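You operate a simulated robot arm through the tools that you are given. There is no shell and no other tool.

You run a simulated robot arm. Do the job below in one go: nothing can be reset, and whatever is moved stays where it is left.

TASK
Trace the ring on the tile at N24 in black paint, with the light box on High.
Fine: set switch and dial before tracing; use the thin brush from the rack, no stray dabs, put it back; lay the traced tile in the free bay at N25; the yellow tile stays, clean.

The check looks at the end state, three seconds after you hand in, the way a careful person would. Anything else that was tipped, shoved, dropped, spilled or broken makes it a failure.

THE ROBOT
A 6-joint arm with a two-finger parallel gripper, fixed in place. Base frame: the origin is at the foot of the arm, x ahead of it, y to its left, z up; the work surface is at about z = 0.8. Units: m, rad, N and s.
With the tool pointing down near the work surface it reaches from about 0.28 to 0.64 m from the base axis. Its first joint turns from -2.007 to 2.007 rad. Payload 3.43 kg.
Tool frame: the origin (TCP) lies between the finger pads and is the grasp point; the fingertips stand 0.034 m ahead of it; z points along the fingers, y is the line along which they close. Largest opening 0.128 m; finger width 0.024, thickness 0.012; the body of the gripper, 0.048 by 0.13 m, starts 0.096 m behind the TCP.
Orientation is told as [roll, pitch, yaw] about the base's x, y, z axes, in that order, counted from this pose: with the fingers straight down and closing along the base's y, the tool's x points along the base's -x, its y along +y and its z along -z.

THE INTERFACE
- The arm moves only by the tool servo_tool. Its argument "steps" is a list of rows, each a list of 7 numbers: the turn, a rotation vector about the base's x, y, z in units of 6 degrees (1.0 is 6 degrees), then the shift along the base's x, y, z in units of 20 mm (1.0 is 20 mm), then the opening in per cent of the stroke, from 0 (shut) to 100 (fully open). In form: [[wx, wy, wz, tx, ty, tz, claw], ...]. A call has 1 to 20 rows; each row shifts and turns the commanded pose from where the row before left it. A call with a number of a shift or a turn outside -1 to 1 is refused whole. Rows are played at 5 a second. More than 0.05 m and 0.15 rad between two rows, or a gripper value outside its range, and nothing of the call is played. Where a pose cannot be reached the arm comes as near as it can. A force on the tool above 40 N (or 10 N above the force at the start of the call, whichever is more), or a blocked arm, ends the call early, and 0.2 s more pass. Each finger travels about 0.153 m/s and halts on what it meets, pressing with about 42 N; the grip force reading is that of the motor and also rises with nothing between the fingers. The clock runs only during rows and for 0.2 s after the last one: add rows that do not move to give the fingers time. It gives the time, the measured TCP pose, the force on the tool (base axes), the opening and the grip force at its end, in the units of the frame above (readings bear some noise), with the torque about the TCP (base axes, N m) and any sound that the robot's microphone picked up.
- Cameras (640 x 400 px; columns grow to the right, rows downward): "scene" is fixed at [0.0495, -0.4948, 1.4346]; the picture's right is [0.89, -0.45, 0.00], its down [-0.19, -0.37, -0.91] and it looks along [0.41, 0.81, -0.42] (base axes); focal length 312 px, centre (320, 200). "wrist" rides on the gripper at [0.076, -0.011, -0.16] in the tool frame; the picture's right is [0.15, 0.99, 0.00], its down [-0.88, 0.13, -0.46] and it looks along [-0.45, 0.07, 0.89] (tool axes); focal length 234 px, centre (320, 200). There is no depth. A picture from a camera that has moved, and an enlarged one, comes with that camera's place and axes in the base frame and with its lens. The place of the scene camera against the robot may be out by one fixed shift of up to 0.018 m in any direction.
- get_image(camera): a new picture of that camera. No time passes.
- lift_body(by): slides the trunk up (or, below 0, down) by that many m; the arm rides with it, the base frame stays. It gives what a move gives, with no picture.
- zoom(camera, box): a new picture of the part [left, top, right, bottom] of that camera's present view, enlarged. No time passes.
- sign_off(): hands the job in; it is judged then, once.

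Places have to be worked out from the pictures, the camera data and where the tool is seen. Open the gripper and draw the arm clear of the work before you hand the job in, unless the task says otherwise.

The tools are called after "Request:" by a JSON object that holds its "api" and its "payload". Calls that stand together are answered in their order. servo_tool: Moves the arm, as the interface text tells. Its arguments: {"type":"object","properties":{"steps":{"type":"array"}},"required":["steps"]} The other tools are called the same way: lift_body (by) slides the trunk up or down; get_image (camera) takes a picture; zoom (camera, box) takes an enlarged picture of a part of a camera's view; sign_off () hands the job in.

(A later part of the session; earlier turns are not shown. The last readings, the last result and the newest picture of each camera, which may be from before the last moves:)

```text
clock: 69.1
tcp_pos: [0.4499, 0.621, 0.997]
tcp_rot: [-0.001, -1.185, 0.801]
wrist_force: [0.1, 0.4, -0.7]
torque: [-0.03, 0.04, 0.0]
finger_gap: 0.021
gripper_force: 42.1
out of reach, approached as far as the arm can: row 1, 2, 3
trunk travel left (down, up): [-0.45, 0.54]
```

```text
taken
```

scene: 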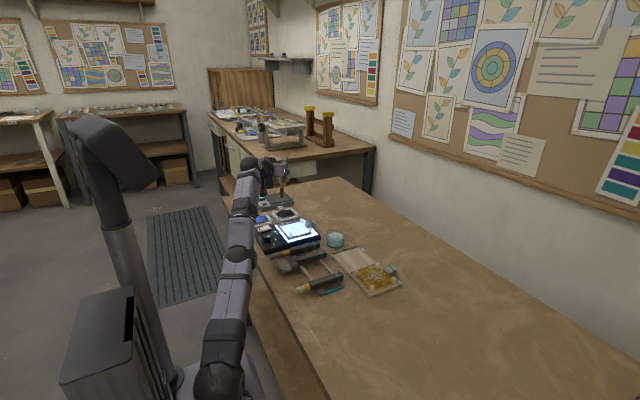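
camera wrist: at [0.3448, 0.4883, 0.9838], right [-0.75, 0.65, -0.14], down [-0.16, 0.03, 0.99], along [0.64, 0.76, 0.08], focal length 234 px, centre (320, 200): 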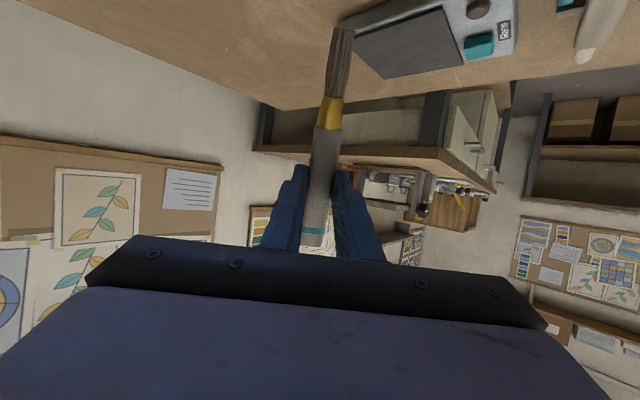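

Still sliding on the limit. I zoom on the arm to see the elbow's bend.

Request:
{"api": "zoom", "payload": {"camera": "scene", "box": [140, 140, 340, 400]}}

```text
1.54 times, centred on (240, 270) of scene
camera zoom: at [0.0495, -0.4948, 1.4346], right [0.89, -0.45, 0.0], down [-0.19, -0.37, -0.91], along [0.41, 0.81, -0.42], focal length 481 px, centre (443, 92)
```

zoom: 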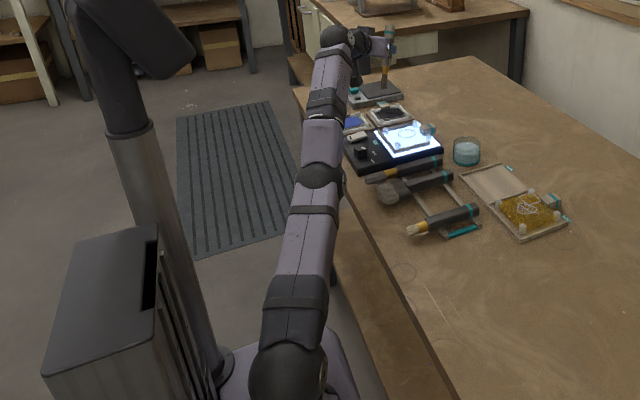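

The elbow has slipped just past straight, so it slides along the reach sphere. I raise the trunk 5 cm (more room at the dish) and push outward to full stretch then back inward, to get the elbow to bend the right way; the brush stays well above everything.

Request:
{"api": "lift_body", "payload": {"by": 0.05}}

Request:
{"api": "servo_tool", "payload": {"steps": [[0, 0, 0, 0.49, 0.68, 0.55, 8], [0, 0, 0, 0, 0, 0, 8]]}}

Request:
{"api": "servo_tool", "payload": {"steps": [[0, 0, 0, -0.25, -0.34, -0.27, 8], [0, 0, 0, -0.49, -0.68, -0.55, 8], [0, 0, 0, 0, 0, 0, 8]]}}

```text
clock: 70.0
tcp_pos: [0.4502, 0.6203, 1.0482]
tcp_rot: [0.0, -1.187, 0.801]
wrist_force: [0.5, -0.1, -0.4]
torque: [0.01, -0.01, 0.0]
finger_gap: 0.021
gripper_force: 41.5
trunk travel left (down, up): [-0.5, 0.49]
```

```text
clock: 70.6
tcp_pos: [0.4503, 0.6237, 1.0477]
tcp_rot: [0.0, -1.185, 0.802]
wrist_force: [-0.4, 0.5, -1.2]
torque: [-0.01, 0.01, -0.02]
finger_gap: 0.021
gripper_force: 42.5
out of reach, approached as far as the arm can: row 1
trunk travel left (down, up): [-0.5, 0.49]
```

```text
clock: 71.4
tcp_pos: [0.4462, 0.6173, 1.0469]
tcp_rot: [0.0, -1.192, 0.787]
wrist_force: [-0.5, -0.6, -0.2]
torque: [-0.07, 0.02, -0.01]
finger_gap: 0.0209
gripper_force: 41.8
out of reach, approached as far as the arm can: row 1, 2
trunk travel left (down, up): [-0.5, 0.49]
```

It moved a little inward but still reports a limit. I repeat an inward step to see whether it frees.

Request:
{"api": "servo_tool", "payload": {"steps": [[0, 0, 0, -0.49, -0.68, -0.55, 8], [0, 0, 0, -0.49, -0.68, -0.55, 8], [0, 0, 0, 0, 0, 0, 8]]}}

Request:
{"api": "get_image", "payload": {"camera": "wrist"}}

```text
clock: 72.2
tcp_pos: [0.4181, 0.5826, 1.0154]
tcp_rot: [0.0, -1.185, 0.802]
wrist_force: [0.4, -1.1, -0.7]
torque: [-0.04, 0.02, 0.0]
finger_gap: 0.0207
gripper_force: 41.6
trunk travel left (down, up): [-0.5, 0.49]
```

```text
taken
camera wrist: at [0.3032, 0.4479, 1.0043], right [-0.75, 0.65, -0.14], down [-0.16, 0.02, 0.99], along [0.64, 0.76, 0.08], focal length 234 px, centre (320, 200)
```

wrist: 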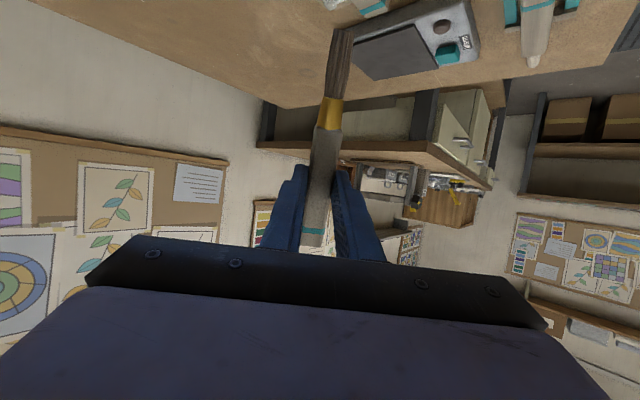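

The arm is free again. I lower a little here, then move outward over the black puddle at a lower height where the reach margin is about 4 cm.

Request:
{"api": "servo_tool", "payload": {"steps": [[0, 0, 0, 0, 0, -1, 8], [0, 0, 0, 0, 0, -1, 8], [0, 0, 0, 0.5, 0.45, -0.1, 8], [0, 0, 0, 0.5, 0.45, -0.1, 8], [0, 0, 0, 0.5, 0.45, -0.1, 8], [0, 0, 0, 0.5, 0.45, -0.1, 8], [0, 0, 0, 0, 0, 0, 8]]}}

Request:
{"api": "zoom", "payload": {"camera": "scene", "box": [266, 190, 314, 226]}}

Request:
{"api": "zoom", "payload": {"camera": "wrist", "box": [240, 0, 440, 125]}}

```text
clock: 73.8
tcp_pos: [0.4586, 0.6184, 0.9662]
tcp_rot: [0.0, -1.186, 0.804]
wrist_force: [0.0, 0.7, 0.5]
torque: [0.01, 0.06, 0.01]
finger_gap: 0.021
gripper_force: 42.4
trunk travel left (down, up): [-0.5, 0.49]
```

```text
11.11 times, centred on (290, 208) of scene
camera zoom: at [0.0495, -0.4948, 1.4346], right [0.89, -0.45, 0.0], down [-0.19, -0.37, -0.91], along [0.41, 0.81, -0.42], focal length 3472 px, centre (653, 111)
```

zoom: 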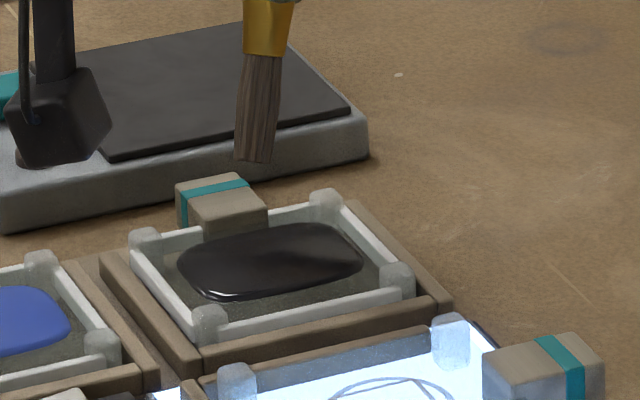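

```text
3.20 times, centred on (340, 62) of wrist
camera zoom: at [0.343, 0.4849, 0.9554], right [-0.75, 0.65, -0.14], down [-0.16, 0.03, 0.99], along [0.64, 0.76, 0.08], focal length 749 px, centre (256, 640)
```

zoom: 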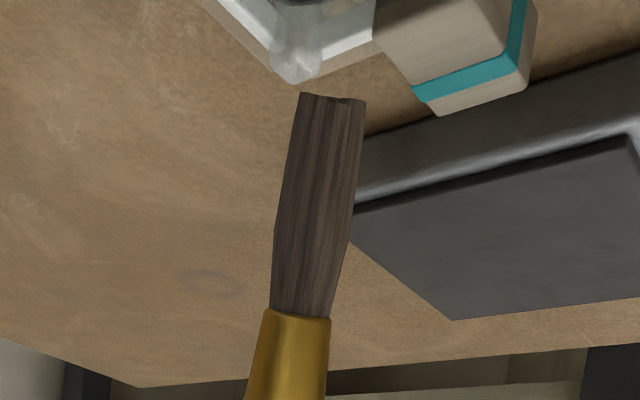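

The brush is above the puddle's middle. I lower 3 cm and look again.

Request:
{"api": "servo_tool", "payload": {"steps": [[0, 0, 0, 0, 0, -0.5, 8], [0, 0, 0, 0, 0, -0.5, 8], [0, 0, 0, 0, 0, -0.5, 8], [0, 0, 0, 0, 0, 0, 8]]}}

Request:
{"api": "zoom", "payload": {"camera": "scene", "box": [266, 190, 314, 226]}}

```text
clock: 74.8
tcp_pos: [0.4575, 0.618, 0.9357]
tcp_rot: [-0.001, -1.184, 0.8]
wrist_force: [-0.6, -0.7, -0.6]
torque: [-0.02, -0.01, 0.0]
finger_gap: 0.0209
gripper_force: 42.0
trunk travel left (down, up): [-0.5, 0.49]
```

```text
11.11 times, centred on (290, 208) of scene
camera zoom: at [0.0495, -0.4948, 1.4346], right [0.89, -0.45, 0.0], down [-0.19, -0.37, -0.91], along [0.41, 0.81, -0.42], focal length 3472 px, centre (653, 111)
```

zoom: 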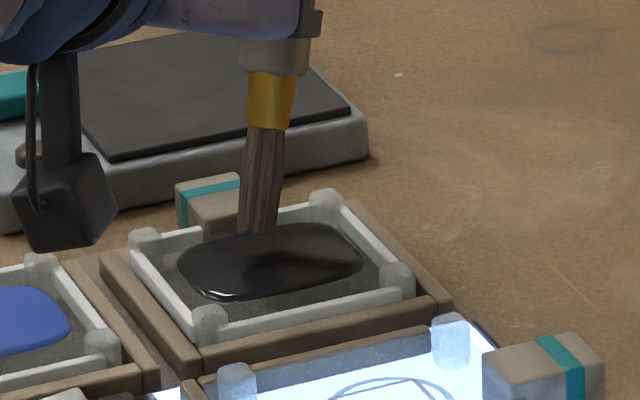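

The tip is right at the puddle's far half, maybe just touching. I lower in 3 mm steps, watching force and looks.

Request:
{"api": "servo_tool", "payload": {"steps": [[0, 0, 0, 0, 0, -0.15, 8], [0, 0, 0, 0, 0, -0.15, 8], [0, 0, 0, 0, 0, 0, 8]]}}

Request:
{"api": "zoom", "payload": {"camera": "scene", "box": [274, 194, 306, 218]}}

Request:
{"api": "zoom", "payload": {"camera": "wrist", "box": [240, 0, 440, 125]}}

```text
clock: 75.6
tcp_pos: [0.4581, 0.6184, 0.9293]
tcp_rot: [-0.001, -1.187, 0.802]
wrist_force: [-0.6, 0.1, -0.2]
torque: [0.02, -0.01, 0.0]
finger_gap: 0.0208
gripper_force: 41.5
trunk travel left (down, up): [-0.5, 0.49]
```

```text
16.00 times, centred on (290, 206) of scene
camera zoom: at [0.0495, -0.4948, 1.4346], right [0.89, -0.45, 0.0], down [-0.19, -0.37, -0.91], along [0.41, 0.81, -0.42], focal length 4999 px, centre (800, 104)
```

zoom: 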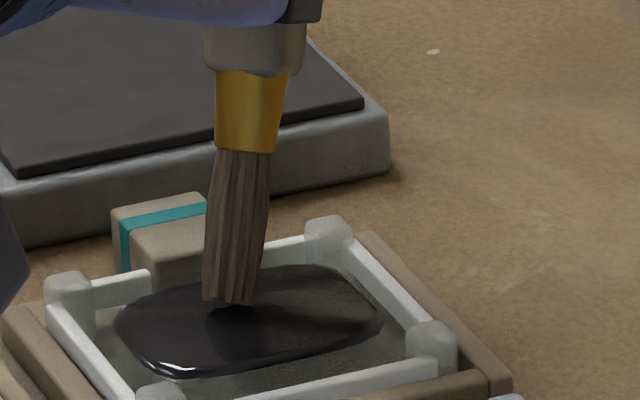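

```text
3.20 times, centred on (340, 62) of wrist
camera zoom: at [0.3427, 0.4846, 0.9193], right [-0.75, 0.65, -0.14], down [-0.16, 0.03, 0.99], along [0.64, 0.76, 0.08], focal length 749 px, centre (256, 640)
```

zoom: 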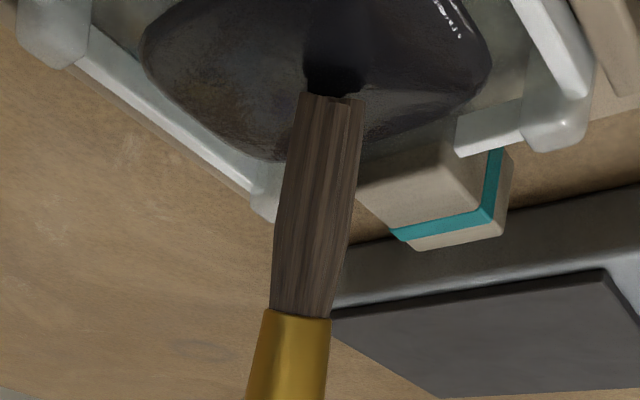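

The reflection meets the tip: it is almost at the paint surface, well inside the puddle. I lower a few mm more.

Request:
{"api": "servo_tool", "payload": {"steps": [[0, 0, 0, 0, 0, -0.1, 8], [0, 0, 0, 0, 0, -0.1, 8], [0, 0, 0, 0, 0, 0, 8]]}}

Request:
{"api": "zoom", "payload": {"camera": "scene", "box": [274, 194, 306, 218]}}

Request:
{"api": "zoom", "payload": {"camera": "wrist", "box": [240, 0, 440, 125]}}

```text
clock: 76.4
tcp_pos: [0.4571, 0.6177, 0.9262]
tcp_rot: [0.0, -1.186, 0.802]
wrist_force: [0.1, 0.7, 1.2]
torque: [0.03, 0.04, 0.01]
finger_gap: 0.021
gripper_force: 42.0
trunk travel left (down, up): [-0.5, 0.49]
```

```text
16.00 times, centred on (290, 206) of scene
camera zoom: at [0.0495, -0.4948, 1.4346], right [0.89, -0.45, 0.0], down [-0.19, -0.37, -0.91], along [0.41, 0.81, -0.42], focal length 4999 px, centre (800, 104)
```

zoom: 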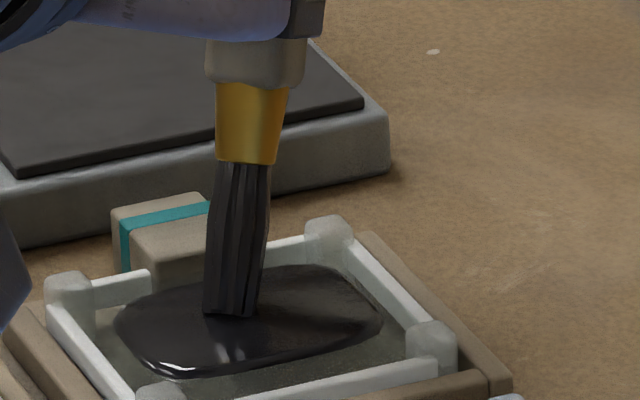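

```text
3.20 times, centred on (340, 62) of wrist
camera zoom: at [0.3426, 0.484, 0.9157], right [-0.75, 0.65, -0.14], down [-0.16, 0.02, 0.99], along [0.64, 0.76, 0.08], focal length 749 px, centre (256, 640)
```

zoom: 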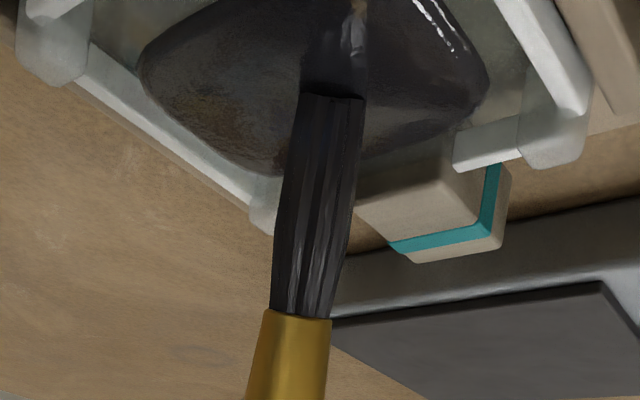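

The bristles turned black: the brush is loaded. I lift straight out slowly, then carry it at a safe height back over the tile.

Request:
{"api": "servo_tool", "payload": {"steps": [[0, 0, 0, 0, 0, 0.3, 8], [0, 0, 0, 0, 0, 0.5, 8], [0, 0, 0, 0, 0, 0.8, 8], [0, 0, 0, 0, 0, 0.9, 8], [0, 0, 0, 0, 0, 0, 8], [0, 0, 0, 0.02, -0.95, 0, 8], [0, 0, 0, 0.02, -0.95, 0, 8], [0, 0, 0, 0.02, -0.95, 0, 8], [0, 0, 0, 0.02, -0.95, 0, 8], [0, 0, 0, 0.02, -0.95, 0, 8], [0, 0, 0, 0.02, -0.95, 0, 8], [0, 0, 0, 0.02, -0.95, 0, 8], [0, 0, 0, 0.02, -0.95, 0, 8], [0, 0, 0, 0, 0, 0, 8]]}}

Request:
{"api": "zoom", "payload": {"camera": "scene", "box": [266, 190, 330, 240]}}

```text
clock: 79.4
tcp_pos: [0.4614, 0.4663, 0.9757]
tcp_rot: [-0.002, -1.186, 0.801]
wrist_force: [0.0, 0.9, -0.7]
torque: [0.01, 0.03, 0.03]
finger_gap: 0.021
gripper_force: 42.0
trunk travel left (down, up): [-0.5, 0.49]
```

```text
8.00 times, centred on (298, 215) of scene
camera zoom: at [0.0495, -0.4948, 1.4346], right [0.89, -0.45, 0.0], down [-0.19, -0.37, -0.91], along [0.41, 0.81, -0.42], focal length 2500 px, centre (496, 80)
```

zoom: 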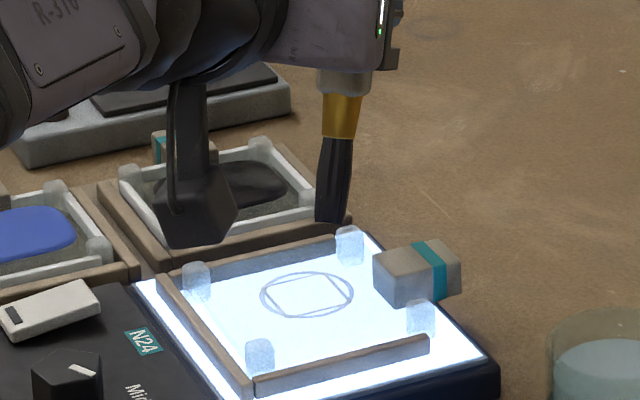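

No flags and no drips seen. I raise the tool 10 cm and lower the trunk 10 cm to get the well-conditioned arm pose for tracing.

Request:
{"api": "servo_tool", "payload": {"steps": [[0, 0, 0, 0, 0, 1, 8], [0, 0, 0, 0, 0, 1, 8], [0, 0, 0, 0, 0, 1, 8], [0, 0, 0, 0, 0, 1, 8], [0, 0, 0, 0, 0, 1, 8], [0, 0, 0, 0, 0, 0, 8]]}}

Request:
{"api": "lift_body", "payload": {"by": -0.1}}

```text
clock: 80.8
tcp_pos: [0.4617, 0.4673, 1.0745]
tcp_rot: [-0.001, -1.186, 0.804]
wrist_force: [-0.1, -0.6, -0.6]
torque: [-0.03, 0.01, 0.0]
finger_gap: 0.0209
gripper_force: 42.1
trunk travel left (down, up): [-0.5, 0.49]
```

```text
clock: 82.1
tcp_pos: [0.4625, 0.4662, 0.9742]
tcp_rot: [0.002, -1.184, 0.802]
wrist_force: [-0.4, 0.1, -0.3]
torque: [-0.01, 0.04, 0.02]
finger_gap: 0.0208
gripper_force: 41.7
trunk travel left (down, up): [-0.4, 0.59]
```

Ready above the tile. I move over the right-hand point of the ring (where any along-brush offset is tangent to the ring) and lower to about 3 mm above the tile to check alignment before touching.

Request:
{"api": "servo_tool", "payload": {"steps": [[0, 0, 0, -0.07, -0.99, 0, 8], [0, 0, 0, 0, 0, -0.6, 8], [0, 0, 0, 0, 0, -0.6, 8], [0, 0, 0, 0, 0, 0, 8], [0, 0, 0, 0, 0, 0, 8]]}}

Request:
{"api": "zoom", "payload": {"camera": "scene", "box": [286, 211, 318, 235]}}

Request:
{"api": "zoom", "payload": {"camera": "wrist", "box": [260, 0, 420, 100]}}

```text
clock: 83.3
tcp_pos: [0.4611, 0.4474, 0.9518]
tcp_rot: [-0.001, -1.187, 0.8]
wrist_force: [0.4, 0.0, -0.2]
torque: [-0.02, -0.02, 0.0]
finger_gap: 0.021
gripper_force: 41.9
trunk travel left (down, up): [-0.4, 0.59]
```

```text
16.00 times, centred on (302, 223) of scene
camera zoom: at [0.0495, -0.4948, 1.4346], right [0.89, -0.45, 0.0], down [-0.19, -0.37, -0.91], along [0.41, 0.81, -0.42], focal length 4999 px, centre (608, -168)
```

zoom: 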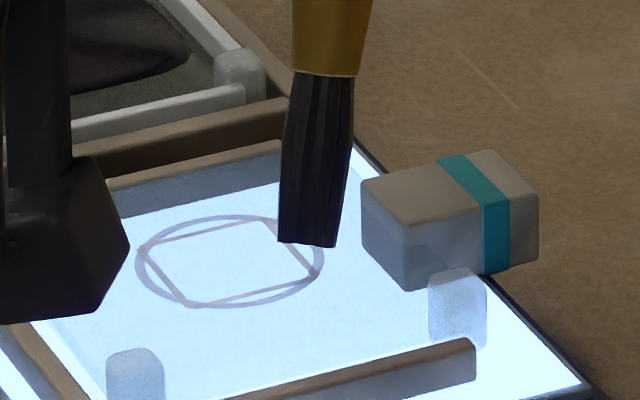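

```text
4.00 times, centred on (340, 50) of wrist
camera zoom: at [0.3444, 0.3129, 0.9412], right [-0.75, 0.65, -0.14], down [-0.16, 0.03, 0.99], along [0.64, 0.76, 0.08], focal length 937 px, centre (240, 800)
```

zoom: 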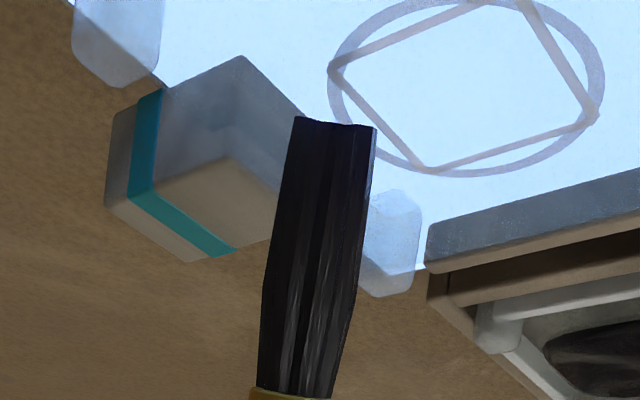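

Alignment over the ring's right side is within about a millimetre. I lower until a light touch and read the force.

Request:
{"api": "servo_tool", "payload": {"steps": [[0, 0, 0, 0.02, -0.02, -0.15, 8], [0, 0, 0, 0, 0, -0.1, 8], [0, 0, 0, 0, 0, -0.05, 8], [0, 0, 0, 0, 0, 0, 8]]}}

Request:
{"api": "zoom", "payload": {"camera": "scene", "box": [286, 211, 318, 235]}}

Request:
{"api": "zoom", "payload": {"camera": "wrist", "box": [260, 0, 420, 100]}}

```text
clock: 84.3
tcp_pos: [0.461, 0.4463, 0.9447]
tcp_rot: [0.001, -1.184, 0.801]
wrist_force: [-0.5, 0.6, -1.3]
torque: [0.02, 0.0, -0.02]
finger_gap: 0.021
gripper_force: 42.2
trunk travel left (down, up): [-0.4, 0.59]
```

```text
16.00 times, centred on (302, 223) of scene
camera zoom: at [0.0495, -0.4948, 1.4346], right [0.89, -0.45, 0.0], down [-0.19, -0.37, -0.91], along [0.41, 0.81, -0.42], focal length 4999 px, centre (608, -168)
```

zoom: 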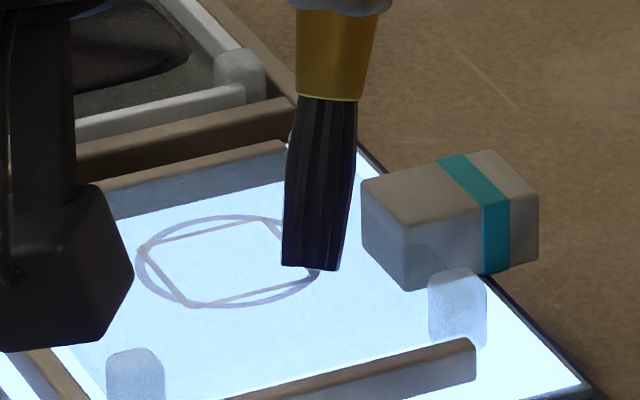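

```text
4.00 times, centred on (340, 50) of wrist
camera zoom: at [0.345, 0.3125, 0.935], right [-0.75, 0.65, -0.14], down [-0.16, 0.03, 0.99], along [0.64, 0.76, 0.08], focal length 937 px, centre (240, 800)
```

zoom: 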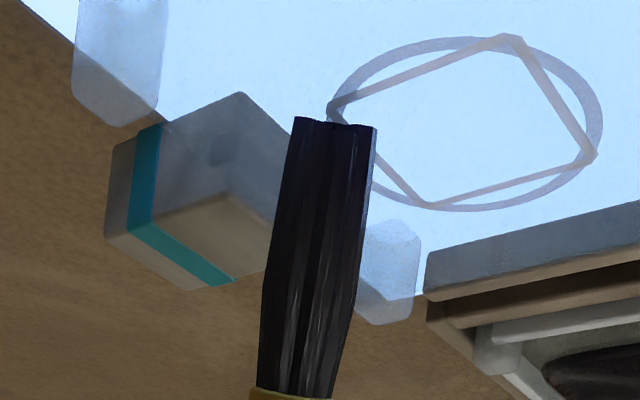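

Laterally the bristles sit on the ring line; still just above the glass. I lower by another 1–2 mm until it touches, then look at the mark.

Request:
{"api": "servo_tool", "payload": {"steps": [[0, 0, 0, 0, 0, -0.05, 8], [0, 0, 0, 0, 0, 0, 8], [0, 0, 0, 0, 0, 0, 8]]}}

Request:
{"api": "zoom", "payload": {"camera": "scene", "box": [286, 211, 318, 235]}}

Request:
{"api": "zoom", "payload": {"camera": "wrist", "box": [260, 0, 420, 100]}}

```text
clock: 85.1
tcp_pos: [0.4617, 0.4466, 0.9446]
tcp_rot: [0.0, -1.185, 0.8]
wrist_force: [-0.3, 0.4, -0.4]
torque: [0.04, 0.01, -0.03]
finger_gap: 0.0209
gripper_force: 41.7
trunk travel left (down, up): [-0.4, 0.59]
```

```text
16.00 times, centred on (302, 223) of scene
camera zoom: at [0.0495, -0.4948, 1.4346], right [0.89, -0.45, 0.0], down [-0.19, -0.37, -0.91], along [0.41, 0.81, -0.42], focal length 4999 px, centre (608, -168)
```

zoom: 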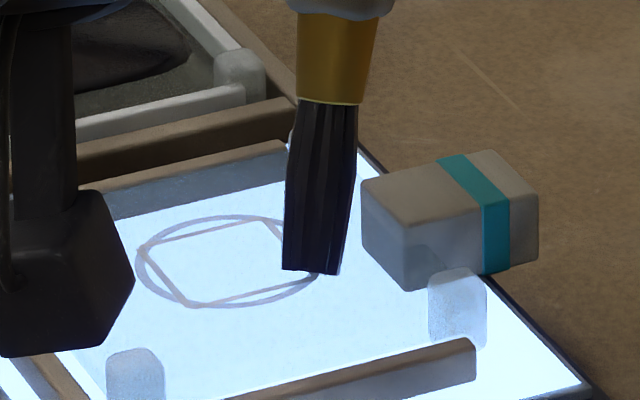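

```text
4.00 times, centred on (340, 50) of wrist
camera zoom: at [0.3451, 0.3124, 0.9339], right [-0.75, 0.65, -0.14], down [-0.16, 0.03, 0.99], along [0.64, 0.76, 0.08], focal length 937 px, centre (240, 800)
```

zoom: 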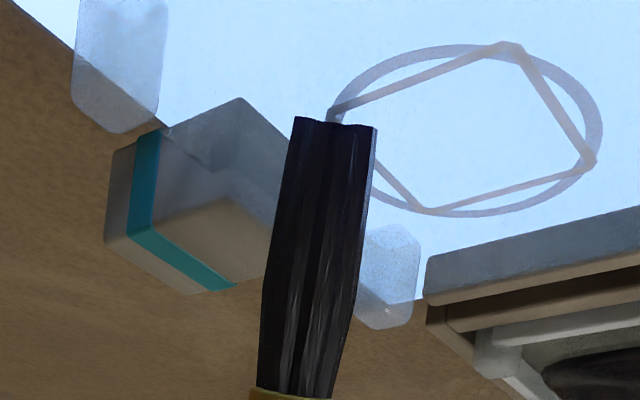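

Still no clear contact; another millimetre.

Request:
{"api": "servo_tool", "payload": {"steps": [[0, 0, 0, 0, 0, -0.05, 8], [0, 0, 0, 0, 0, 0, 8], [0, 0, 0, 0, 0, 0, 8]]}}

Request:
{"api": "zoom", "payload": {"camera": "scene", "box": [286, 211, 318, 235]}}

Request:
{"api": "zoom", "payload": {"camera": "wrist", "box": [260, 0, 420, 100]}}

```text
clock: 85.9
tcp_pos: [0.4605, 0.446, 0.9441]
tcp_rot: [0.0, -1.188, 0.799]
wrist_force: [-0.6, 0.4, 4.4]
torque: [-0.03, -0.01, 0.02]
finger_gap: 0.0212
gripper_force: 41.9
trunk travel left (down, up): [-0.4, 0.59]
```

```text
16.00 times, centred on (302, 223) of scene
camera zoom: at [0.0495, -0.4948, 1.4346], right [0.89, -0.45, 0.0], down [-0.19, -0.37, -0.91], along [0.41, 0.81, -0.42], focal length 4999 px, centre (608, -168)
```

zoom: 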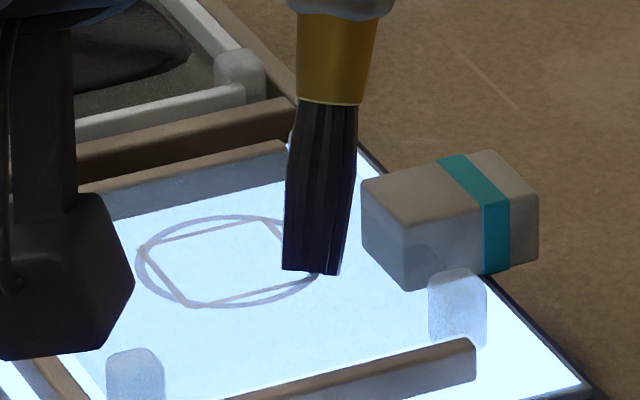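

```text
4.00 times, centred on (340, 50) of wrist
camera zoom: at [0.345, 0.3123, 0.9333], right [-0.75, 0.65, -0.14], down [-0.16, 0.02, 0.99], along [0.64, 0.76, 0.09], focal length 937 px, centre (240, 800)
```

zoom: 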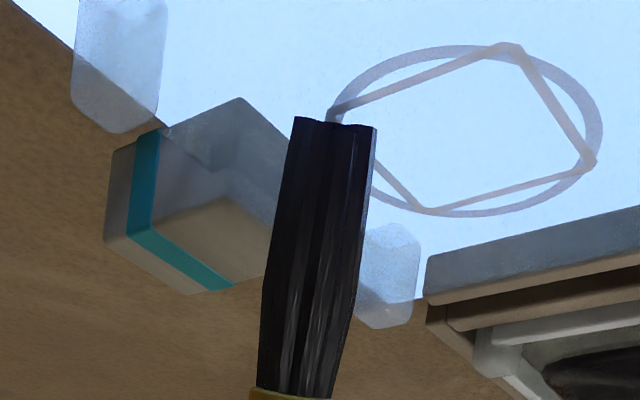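

Light contact (about 5 N). I trace a short 20° arc outward along the ring, then check where the paint lands.

Request:
{"api": "servo_tool", "payload": {"steps": [[0, 0, 0, 0.06, 0.0675, 0.015, 8], [0, 0, 0, 0.054, 0.073, 0, 8], [0, 0, 0, 0.0475, 0.077, 0, 8], [0, 0, 0, 0.041, 0.0815, 0, 8], [0, 0, 0, 0, 0, 0, 8]]}}

Request:
{"api": "zoom", "payload": {"camera": "scene", "box": [286, 211, 318, 235]}}

Request:
{"api": "zoom", "payload": {"camera": "wrist", "box": [260, 0, 420, 100]}}

```text
clock: 87.1
tcp_pos: [0.4649, 0.4516, 0.9441]
tcp_rot: [0.001, -1.184, 0.802]
wrist_force: [-0.3, -1.4, 2.9]
torque: [-0.15, 0.06, 0.0]
finger_gap: 0.021
gripper_force: 41.8
trunk travel left (down, up): [-0.4, 0.59]
```

```text
16.00 times, centred on (302, 223) of scene
camera zoom: at [0.0495, -0.4948, 1.4346], right [0.89, -0.45, 0.0], down [-0.19, -0.37, -0.91], along [0.41, 0.81, -0.42], focal length 4999 px, centre (608, -168)
```

zoom: 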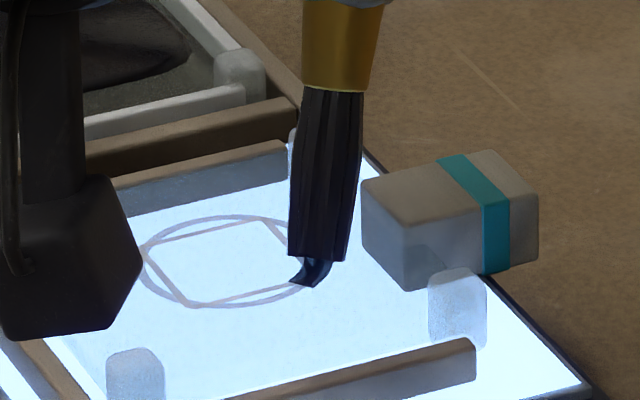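

```text
4.00 times, centred on (340, 50) of wrist
camera zoom: at [0.3489, 0.318, 0.9337], right [-0.75, 0.65, -0.14], down [-0.16, 0.03, 0.99], along [0.64, 0.76, 0.08], focal length 937 px, centre (240, 800)
```

zoom: 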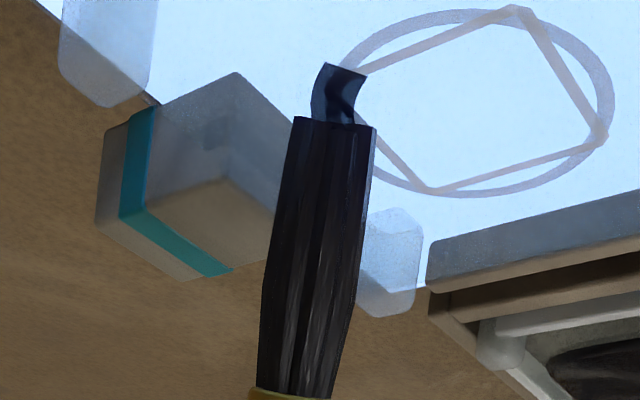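

The paint lands right on the ring line (band about 6.5 mm wide, centred on it within a millimetre or so). I continue counter-clockwise along the ring, correcting a ~1.7 mm offset along the arm.

Request:
{"api": "servo_tool", "payload": {"steps": [[0, 0, 0, 0.067, 0.079, 0, 8], [0, 0, 0, 0.037, 0.1025, 0, 8], [0, 0, 0, 0.0265, 0.1055, 0, 8], [0, 0, 0, 0.015, 0.108, 0, 8], [0, 0, 0, 0.004, 0.1085, 0, 8], [0, 0, 0, -0.008, 0.1085, 0, 8], [0, 0, 0, -0.0185, 0.1075, 0, 8], [0, 0, 0, -0.03, 0.1045, 0, 8]]}}

Request:
{"api": "zoom", "payload": {"camera": "scene", "box": [286, 211, 318, 235]}}

Request:
{"api": "zoom", "payload": {"camera": "wrist", "box": [260, 0, 420, 100]}}

```text
clock: 88.9
tcp_pos: [0.4658, 0.4678, 0.9431]
tcp_rot: [-0.002, -1.187, 0.803]
wrist_force: [1.4, -1.4, 4.3]
torque: [-0.23, -0.03, 0.04]
finger_gap: 0.0208
gripper_force: 42.2
trunk travel left (down, up): [-0.4, 0.59]
```

```text
16.00 times, centred on (302, 223) of scene
camera zoom: at [0.0495, -0.4948, 1.4346], right [0.89, -0.45, 0.0], down [-0.19, -0.37, -0.91], along [0.41, 0.81, -0.42], focal length 4999 px, centre (608, -168)
```

zoom: 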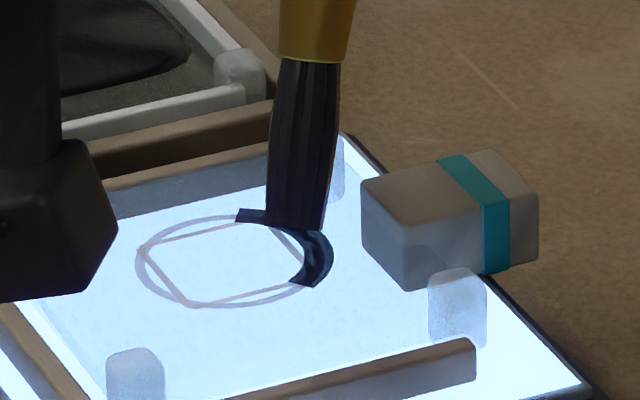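

```text
4.00 times, centred on (340, 50) of wrist
camera zoom: at [0.3501, 0.334, 0.9334], right [-0.75, 0.65, -0.14], down [-0.16, 0.02, 0.99], along [0.64, 0.76, 0.08], focal length 937 px, centre (240, 800)
```

zoom: 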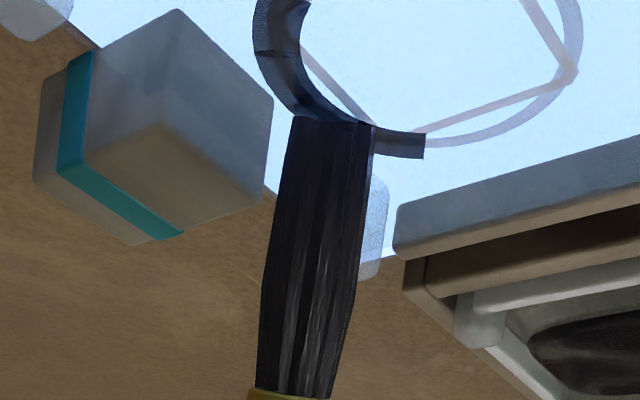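

The traced band follows the ring exactly. Force is steady (~5 N), so I continue counter-clockwise in 6° rows.

Request:
{"api": "servo_tool", "payload": {"steps": [[0, 0, 0, -0.041, 0.101, 0, 8], [0, 0, 0, -0.051, 0.096, 0, 8], [0, 0, 0, -0.061, 0.0905, 0, 8], [0, 0, 0, -0.07, 0.0835, 0, 8], [0, 0, 0, -0.078, 0.0755, 0, 8], [0, 0, 0, -0.086, 0.067, 0, 8], [0, 0, 0, -0.0925, 0.0575, 0, 8], [0, 0, 0, -0.0975, 0.048, 0, 8], [0, 0, 0, -0.1025, 0.037, 0, 8], [0, 0, 0, -0.1055, 0.0265, 0, 8]]}}

Request:
{"api": "zoom", "payload": {"camera": "scene", "box": [286, 211, 318, 235]}}

Request:
{"api": "zoom", "payload": {"camera": "wrist", "box": [260, 0, 420, 100]}}

```text
clock: 91.1
tcp_pos: [0.4499, 0.4823, 0.9449]
tcp_rot: [-0.001, -1.184, 0.801]
wrist_force: [1.9, 0.1, 4.2]
torque: [-0.09, -0.11, 0.01]
finger_gap: 0.0209
gripper_force: 41.9
trunk travel left (down, up): [-0.4, 0.59]
```

```text
16.00 times, centred on (302, 223) of scene
camera zoom: at [0.0495, -0.4948, 1.4346], right [0.89, -0.45, 0.0], down [-0.19, -0.37, -0.91], along [0.41, 0.81, -0.42], focal length 4999 px, centre (608, -168)
```

zoom: 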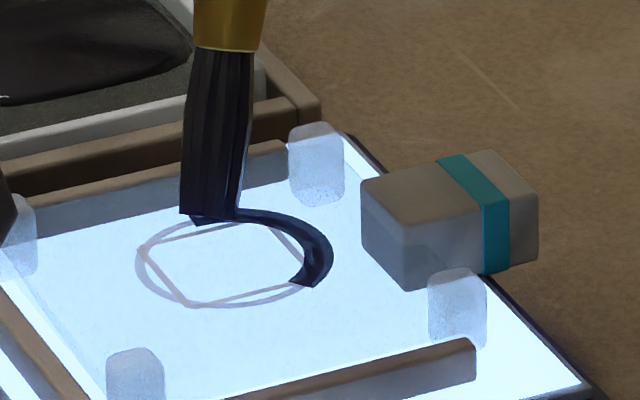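

```text
4.00 times, centred on (340, 50) of wrist
camera zoom: at [0.3343, 0.3485, 0.9335], right [-0.75, 0.65, -0.14], down [-0.16, 0.03, 0.99], along [0.64, 0.76, 0.08], focal length 937 px, centre (240, 800)
```

zoom: 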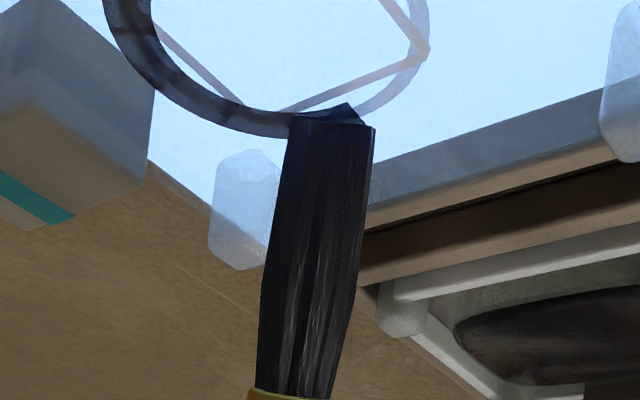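

On track (brush at about 79°). I continue to about 139°.

Request:
{"api": "servo_tool", "payload": {"steps": [[0, 0, 0, -0.108, 0.015, 0, 8], [0, 0, 0, -0.1085, 0.004, 0, 8], [0, 0, 0, -0.1085, -0.008, 0, 8], [0, 0, 0, -0.1075, -0.0185, 0, 8], [0, 0, 0, -0.1045, -0.03, 0, 8], [0, 0, 0, -0.101, -0.041, 0, 8], [0, 0, 0, -0.096, -0.051, 0, 8], [0, 0, 0, -0.0905, -0.061, 0, 8], [0, 0, 0, -0.0835, -0.07, 0, 8], [0, 0, 0, -0.0755, -0.078, 0, 8]]}}

Request:
{"api": "zoom", "payload": {"camera": "scene", "box": [286, 211, 318, 235]}}

Request:
{"api": "zoom", "payload": {"camera": "wrist", "box": [260, 0, 420, 100]}}

```text
clock: 93.3
tcp_pos: [0.4292, 0.4754, 0.9438]
tcp_rot: [-0.001, -1.184, 0.8]
wrist_force: [0.2, 0.0, 4.8]
torque: [0.03, -0.06, -0.03]
finger_gap: 0.0212
gripper_force: 41.8
trunk travel left (down, up): [-0.4, 0.59]
```

```text
16.00 times, centred on (302, 223) of scene
camera zoom: at [0.0495, -0.4948, 1.4346], right [0.89, -0.45, 0.0], down [-0.19, -0.37, -0.91], along [0.41, 0.81, -0.42], focal length 4999 px, centre (608, -168)
```

zoom: 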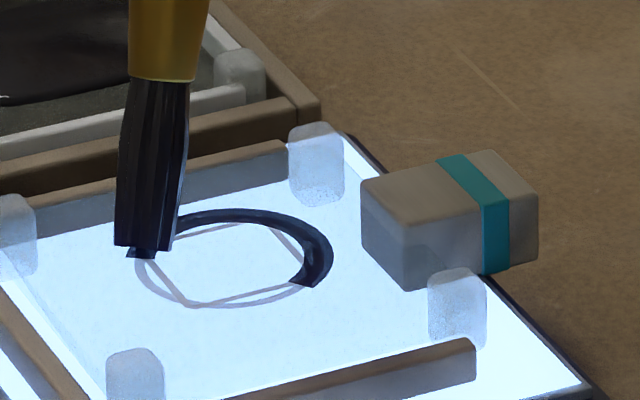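

```text
4.00 times, centred on (340, 50) of wrist
camera zoom: at [0.3149, 0.3412, 0.9334], right [-0.75, 0.65, -0.14], down [-0.16, 0.02, 0.99], along [0.64, 0.76, 0.08], focal length 937 px, centre (240, 800)
```

zoom: 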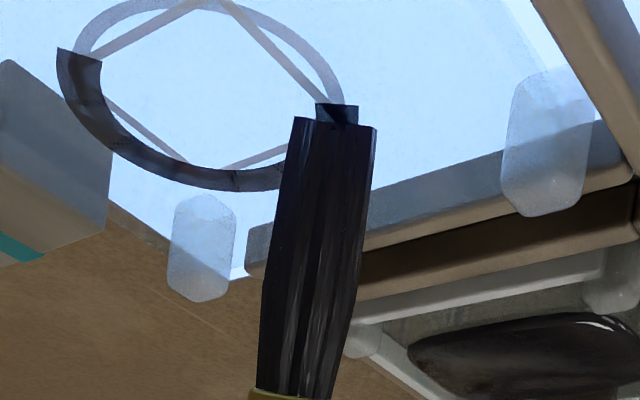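

The band stays centred under the brush. I continue from 139° to 199°.

Request:
{"api": "servo_tool", "payload": {"steps": [[0, 0, 0, -0.067, -0.086, 0, 8], [0, 0, 0, -0.0575, -0.0925, 0, 8], [0, 0, 0, -0.048, -0.0975, 0, 8], [0, 0, 0, -0.037, -0.1025, 0, 8], [0, 0, 0, -0.0265, -0.1055, 0, 8], [0, 0, 0, -0.015, -0.108, 0, 8], [0, 0, 0, -0.004, -0.1085, 0, 8], [0, 0, 0, 0.008, -0.1085, 0, 8], [0, 0, 0, 0.0185, -0.1075, 0, 8], [0, 0, 0, 0.03, -0.1045, 0, 8]]}}

Request:
{"api": "zoom", "payload": {"camera": "scene", "box": [286, 211, 318, 235]}}

Request:
{"api": "zoom", "payload": {"camera": "wrist", "box": [260, 0, 420, 100]}}

```text
clock: 95.5
tcp_pos: [0.4266, 0.4544, 0.943]
tcp_rot: [0.0, -1.185, 0.801]
wrist_force: [-0.8, 0.6, 3.6]
torque: [0.02, 0.13, -0.03]
finger_gap: 0.0212
gripper_force: 41.9
trunk travel left (down, up): [-0.4, 0.59]
```

```text
16.00 times, centred on (302, 223) of scene
camera zoom: at [0.0495, -0.4948, 1.4346], right [0.89, -0.45, 0.0], down [-0.19, -0.37, -0.91], along [0.41, 0.81, -0.42], focal length 4999 px, centre (608, -168)
```

zoom: 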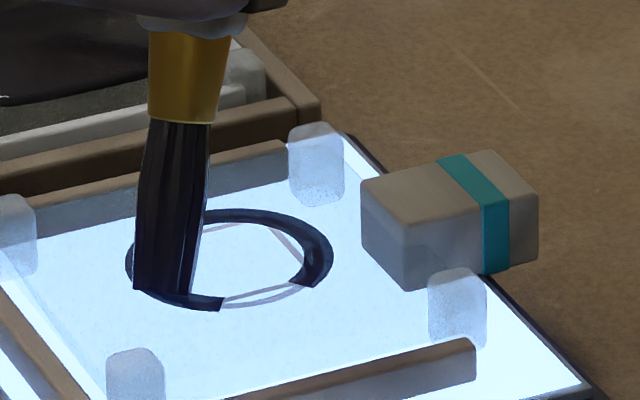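

```text
4.00 times, centred on (340, 50) of wrist
camera zoom: at [0.3113, 0.32, 0.9334], right [-0.75, 0.65, -0.14], down [-0.16, 0.03, 0.99], along [0.64, 0.76, 0.08], focal length 937 px, centre (240, 800)
```

zoom: 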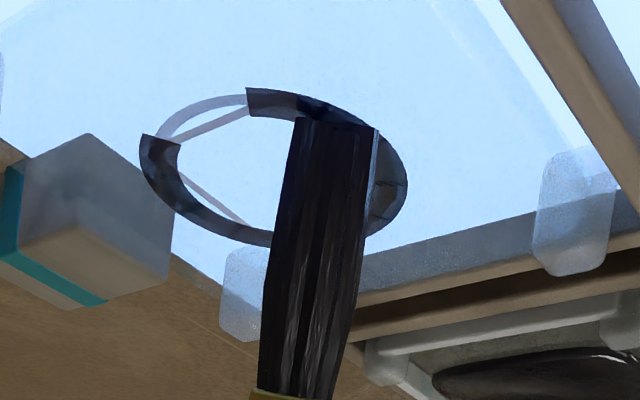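

Only the front part remains open. I continue from 199° to 259°.

Request:
{"api": "servo_tool", "payload": {"steps": [[0, 0, 0, 0.041, -0.101, 0, 8], [0, 0, 0, 0.051, -0.096, 0, 8], [0, 0, 0, 0.061, -0.0905, 0, 8], [0, 0, 0, 0.07, -0.0835, 0, 8], [0, 0, 0, 0.078, -0.0755, 0, 8], [0, 0, 0, 0.086, -0.067, 0, 8], [0, 0, 0, 0.0925, -0.0575, 0, 8], [0, 0, 0, 0.0975, -0.048, 0, 8], [0, 0, 0, 0.1025, -0.037, 0, 8], [0, 0, 0, 0.1055, -0.0265, 0, 8]]}}

Request:
{"api": "zoom", "payload": {"camera": "scene", "box": [286, 211, 318, 235]}}

Request:
{"api": "zoom", "payload": {"camera": "wrist", "box": [260, 0, 420, 100]}}

```text
clock: 97.7
tcp_pos: [0.44, 0.4414, 0.9435]
tcp_rot: [-0.001, -1.186, 0.802]
wrist_force: [-0.4, 0.2, 2.9]
torque: [-0.04, 0.21, 0.02]
finger_gap: 0.021
gripper_force: 42.4
trunk travel left (down, up): [-0.4, 0.59]
```

```text
16.00 times, centred on (302, 223) of scene
camera zoom: at [0.0495, -0.4948, 1.4346], right [0.89, -0.45, 0.0], down [-0.19, -0.37, -0.91], along [0.41, 0.81, -0.42], focal length 4999 px, centre (608, -168)
```

zoom: 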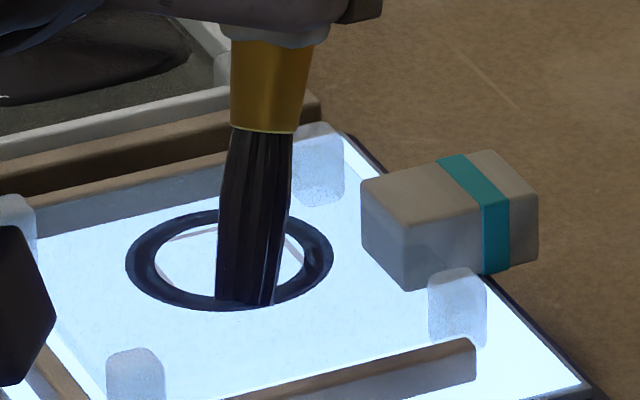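

```text
4.00 times, centred on (340, 50) of wrist
camera zoom: at [0.3264, 0.3071, 0.9333], right [-0.75, 0.65, -0.14], down [-0.16, 0.03, 0.99], along [0.64, 0.76, 0.08], focal length 937 px, centre (240, 800)
```

zoom: 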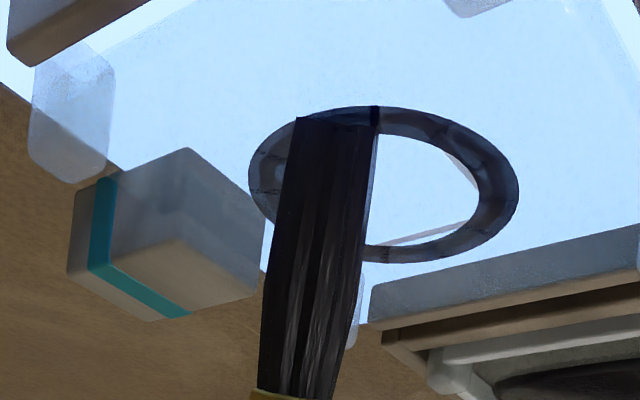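

The ring looks closed. I run on over the start for overlap (to about 307°) and then lift straight up.

Request:
{"api": "servo_tool", "payload": {"steps": [[0, 0, 0, 0.108, -0.015, 0, 8], [0, 0, 0, 0.1085, -0.004, 0, 8], [0, 0, 0, 0.1085, 0.008, 0, 8], [0, 0, 0, 0.1075, 0.0185, 0, 8], [0, 0, 0, 0.1045, 0.03, 0, 8], [0, 0, 0, 0.101, 0.041, 0, 8], [0, 0, 0, 0.096, 0.051, 0, 8], [0, 0, 0, 0.0905, 0.061, 0, 8], [0, 0, 0, 0, 0, 0.2, 8], [0, 0, 0, 0, 0, 0.6, 8], [0, 0, 0, 0, 0, 1, 8], [0, 0, 0, 0, 0, 1, 8], [0, 0, 0, 0, 0, 0, 8]]}}

Request:
{"api": "zoom", "payload": {"camera": "scene", "box": [282, 205, 322, 235]}}

Request:
{"api": "get_image", "payload": {"camera": "wrist"}}

```text
clock: 100.5
tcp_pos: [0.4585, 0.4446, 0.9981]
tcp_rot: [-0.001, -1.184, 0.801]
wrist_force: [0.1, -0.7, -1.4]
torque: [0.02, 0.01, -0.01]
finger_gap: 0.0209
gripper_force: 42.1
trunk travel left (down, up): [-0.4, 0.59]
```

```text
13.33 times, centred on (302, 220) of scene
camera zoom: at [0.0495, -0.4948, 1.4346], right [0.89, -0.45, 0.0], down [-0.19, -0.37, -0.91], along [0.41, 0.81, -0.42], focal length 4166 px, centre (560, -67)
```

zoom: 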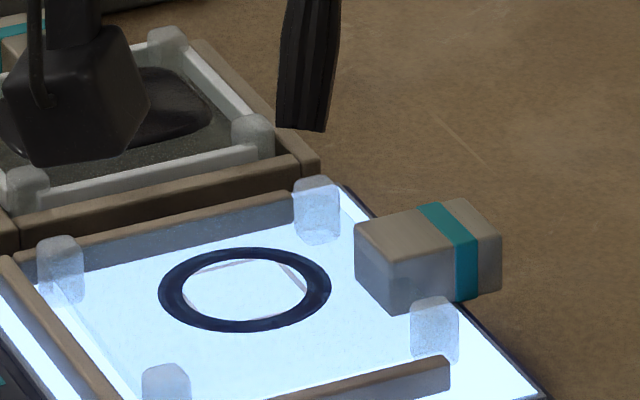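

```text
taken
camera wrist: at [0.343, 0.3113, 0.9884], right [-0.75, 0.65, -0.14], down [-0.16, 0.03, 0.99], along [0.64, 0.76, 0.08], focal length 234 px, centre (320, 200)
```

wrist: 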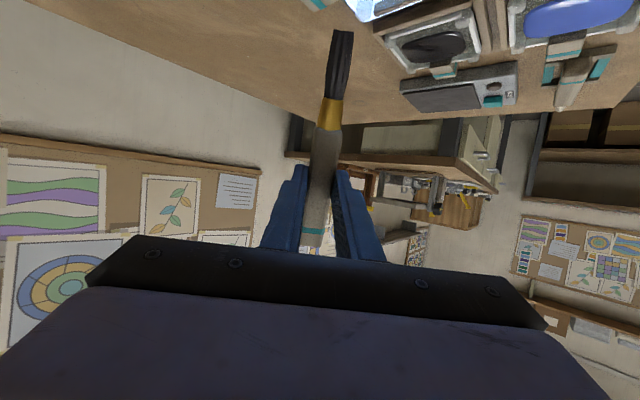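

The ring is fully and cleanly traced in black. Now I return the brush: I raise the trunk 10 cm in stages and undo the tilt, keeping the wet tip high.

Request:
{"api": "lift_body", "payload": {"by": 0.1}}

Request:
{"api": "servo_tool", "payload": {"steps": [[-0.718, 0.696, 0, -0.3, 0.2, -0.8, 8], [-0.718, 0.696, 0, -0.3, 0.2, -0.8, 8], [-0.718, 0.696, 0, -0.3, 0.1, -0.8, 8], [0, 0, 0, 0, 0, -0.8, 8], [0, 0, 0, 0, 0, 0, 8]]}}

```text
clock: 101.9
tcp_pos: [0.4577, 0.4445, 1.098]
tcp_rot: [0.0, -1.185, 0.802]
wrist_force: [0.5, -0.4, -1.6]
torque: [0.0, -0.02, 0.01]
finger_gap: 0.0211
gripper_force: 42.0
trunk travel left (down, up): [-0.5, 0.49]
```

```text
clock: 103.1
tcp_pos: [0.4409, 0.454, 1.0326]
tcp_rot: [0.001, -0.871, 0.801]
wrist_force: [0.1, -0.1, -1.4]
torque: [-0.04, 0.01, -0.02]
finger_gap: 0.0214
gripper_force: 41.8
trunk travel left (down, up): [-0.5, 0.49]
```

Clean. Raise the trunk another 10 cm and bring the tool upright while moving inward.

Request:
{"api": "lift_body", "payload": {"by": 0.1}}

Request:
{"api": "servo_tool", "payload": {"steps": [[-0.6, 0.58, 0, -0.46, -0.63, -0.65, 8], [-0.6, 0.58, 0, -0.46, -0.63, -0.65, 8], [-0.6, 0.58, 0, -0.46, -0.63, -0.65, 8], [-0.6, 0.58, 0, -0.46, -0.63, -0.65, 8], [-0.6, 0.58, 0, -0.46, -0.63, -0.65, 8], [-0.6, 0.58, 0, -0.46, -0.63, -0.65, 8], [-0.6, 0.58, 0, -0.46, -0.63, -0.65, 8], [-0.6, 0.58, 0, -0.46, -0.63, -0.65, 8], [-0.6, 0.58, 0, -0.46, -0.63, -0.65, 8], [-0.575, 0.56, 0, -0.46, -0.63, -0.65, 8], [0, 0, 0, 0, 0, 0, 8]]}}

Request:
{"api": "get_image", "payload": {"camera": "wrist"}}

```text
clock: 104.4
tcp_pos: [0.4403, 0.4552, 1.1334]
tcp_rot: [-0.002, -0.871, 0.801]
wrist_force: [0.2, 0.1, -1.0]
torque: [0.01, -0.02, -0.03]
finger_gap: 0.021
gripper_force: 42.0
trunk travel left (down, up): [-0.6, 0.39]
```

```text
clock: 106.8
tcp_pos: [0.3453, 0.3285, 1.0017]
tcp_rot: [0.0, 0.0, 0.801]
wrist_force: [-0.7, -0.4, -0.3]
torque: [0.02, 0.0, 0.01]
finger_gap: 0.0208
gripper_force: 42.2
trunk travel left (down, up): [-0.6, 0.39]
```

```text
taken
camera wrist: at [0.301, 0.2672, 1.1616], right [-0.81, 0.58, 0.0], down [0.52, 0.72, 0.45], along [0.27, 0.37, -0.89], focal length 234 px, centre (320, 200)
```

wrist: 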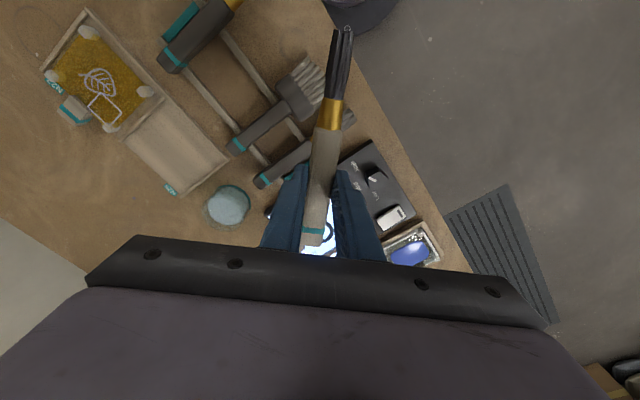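

Tool is upright again. I raise the trunk 15 cm and carry the brush back above its rack slot at yaw 0.

Request:
{"api": "lift_body", "payload": {"by": 0.15}}

Request:
{"api": "servo_tool", "payload": {"steps": [[0, 0, -0.765, 0.2735, -0.6245, -0.5, 8], [0, 0, -0.765, 0.2735, -0.6245, -0.5, 8], [0, 0, -0.765, 0.2735, -0.6245, -0.5, 8], [0, 0, -0.765, 0.2735, -0.6245, -1, 8], [0, 0, -0.765, 0.2735, -0.6245, -1, 8], [0, 0, -0.765, 0.2735, -0.6245, -1, 8], [0, 0, -0.765, 0.2735, -0.6245, -1, 8], [0, 0, -0.765, 0.2735, -0.6245, -1, 8], [0, 0, -0.765, 0.2735, -0.6245, -1, 8], [0, 0, -0.765, 0.2735, -0.6245, -1, 8], [0, 0, 0, 0, 0, 0, 8]]}}

Request:
{"api": "get_image", "payload": {"camera": "wrist"}}

Request:
{"api": "zoom", "payload": {"camera": "scene", "box": [260, 205, 350, 295]}}

```text
clock: 108.5
tcp_pos: [0.3462, 0.3293, 1.1523]
tcp_rot: [-0.001, -0.001, 0.801]
wrist_force: [0.1, 0.3, -0.8]
torque: [-0.01, 0.02, 0.02]
finger_gap: 0.0209
gripper_force: 42.4
trunk travel left (down, up): [-0.75, 0.24]
```

```text
clock: 110.9
tcp_pos: [0.3998, 0.2029, 0.983]
tcp_rot: [-0.001, -0.001, -0.003]
wrist_force: [-0.2, -0.3, -0.5]
torque: [0.01, 0.0, 0.0]
finger_gap: 0.0208
gripper_force: 42.2
trunk travel left (down, up): [-0.75, 0.24]
```

```text
taken
camera wrist: at [0.3243, 0.1924, 1.1417], right [-0.15, 0.99, 0.0], down [0.88, 0.13, 0.46], along [0.45, 0.07, -0.89], focal length 234 px, centre (320, 200)
```

wrist: 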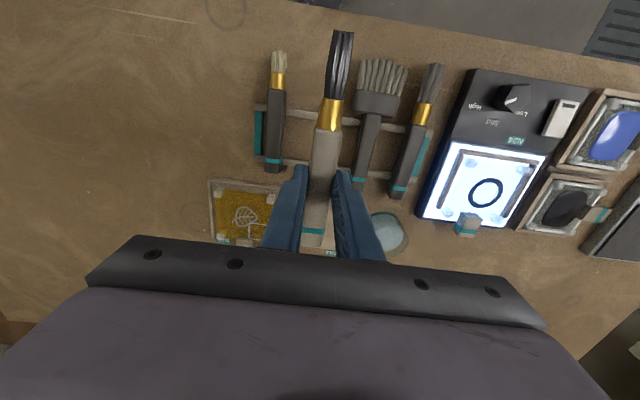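

```text
4.44 times, centred on (305, 250) of scene
camera zoom: at [0.0495, -0.4948, 1.4346], right [0.89, -0.45, 0.0], down [-0.19, -0.37, -0.91], along [0.41, 0.81, -0.42], focal length 1389 px, centre (387, -22)
```

zoom: 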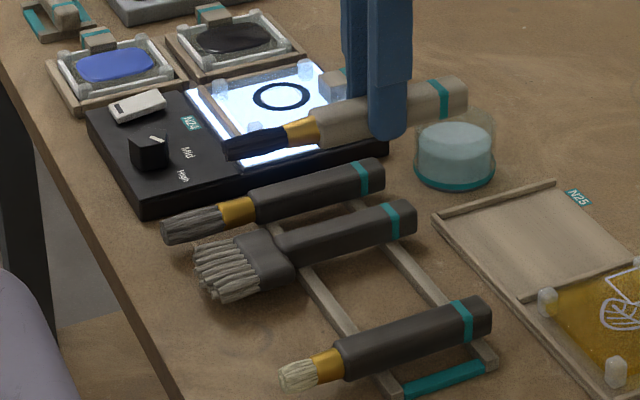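

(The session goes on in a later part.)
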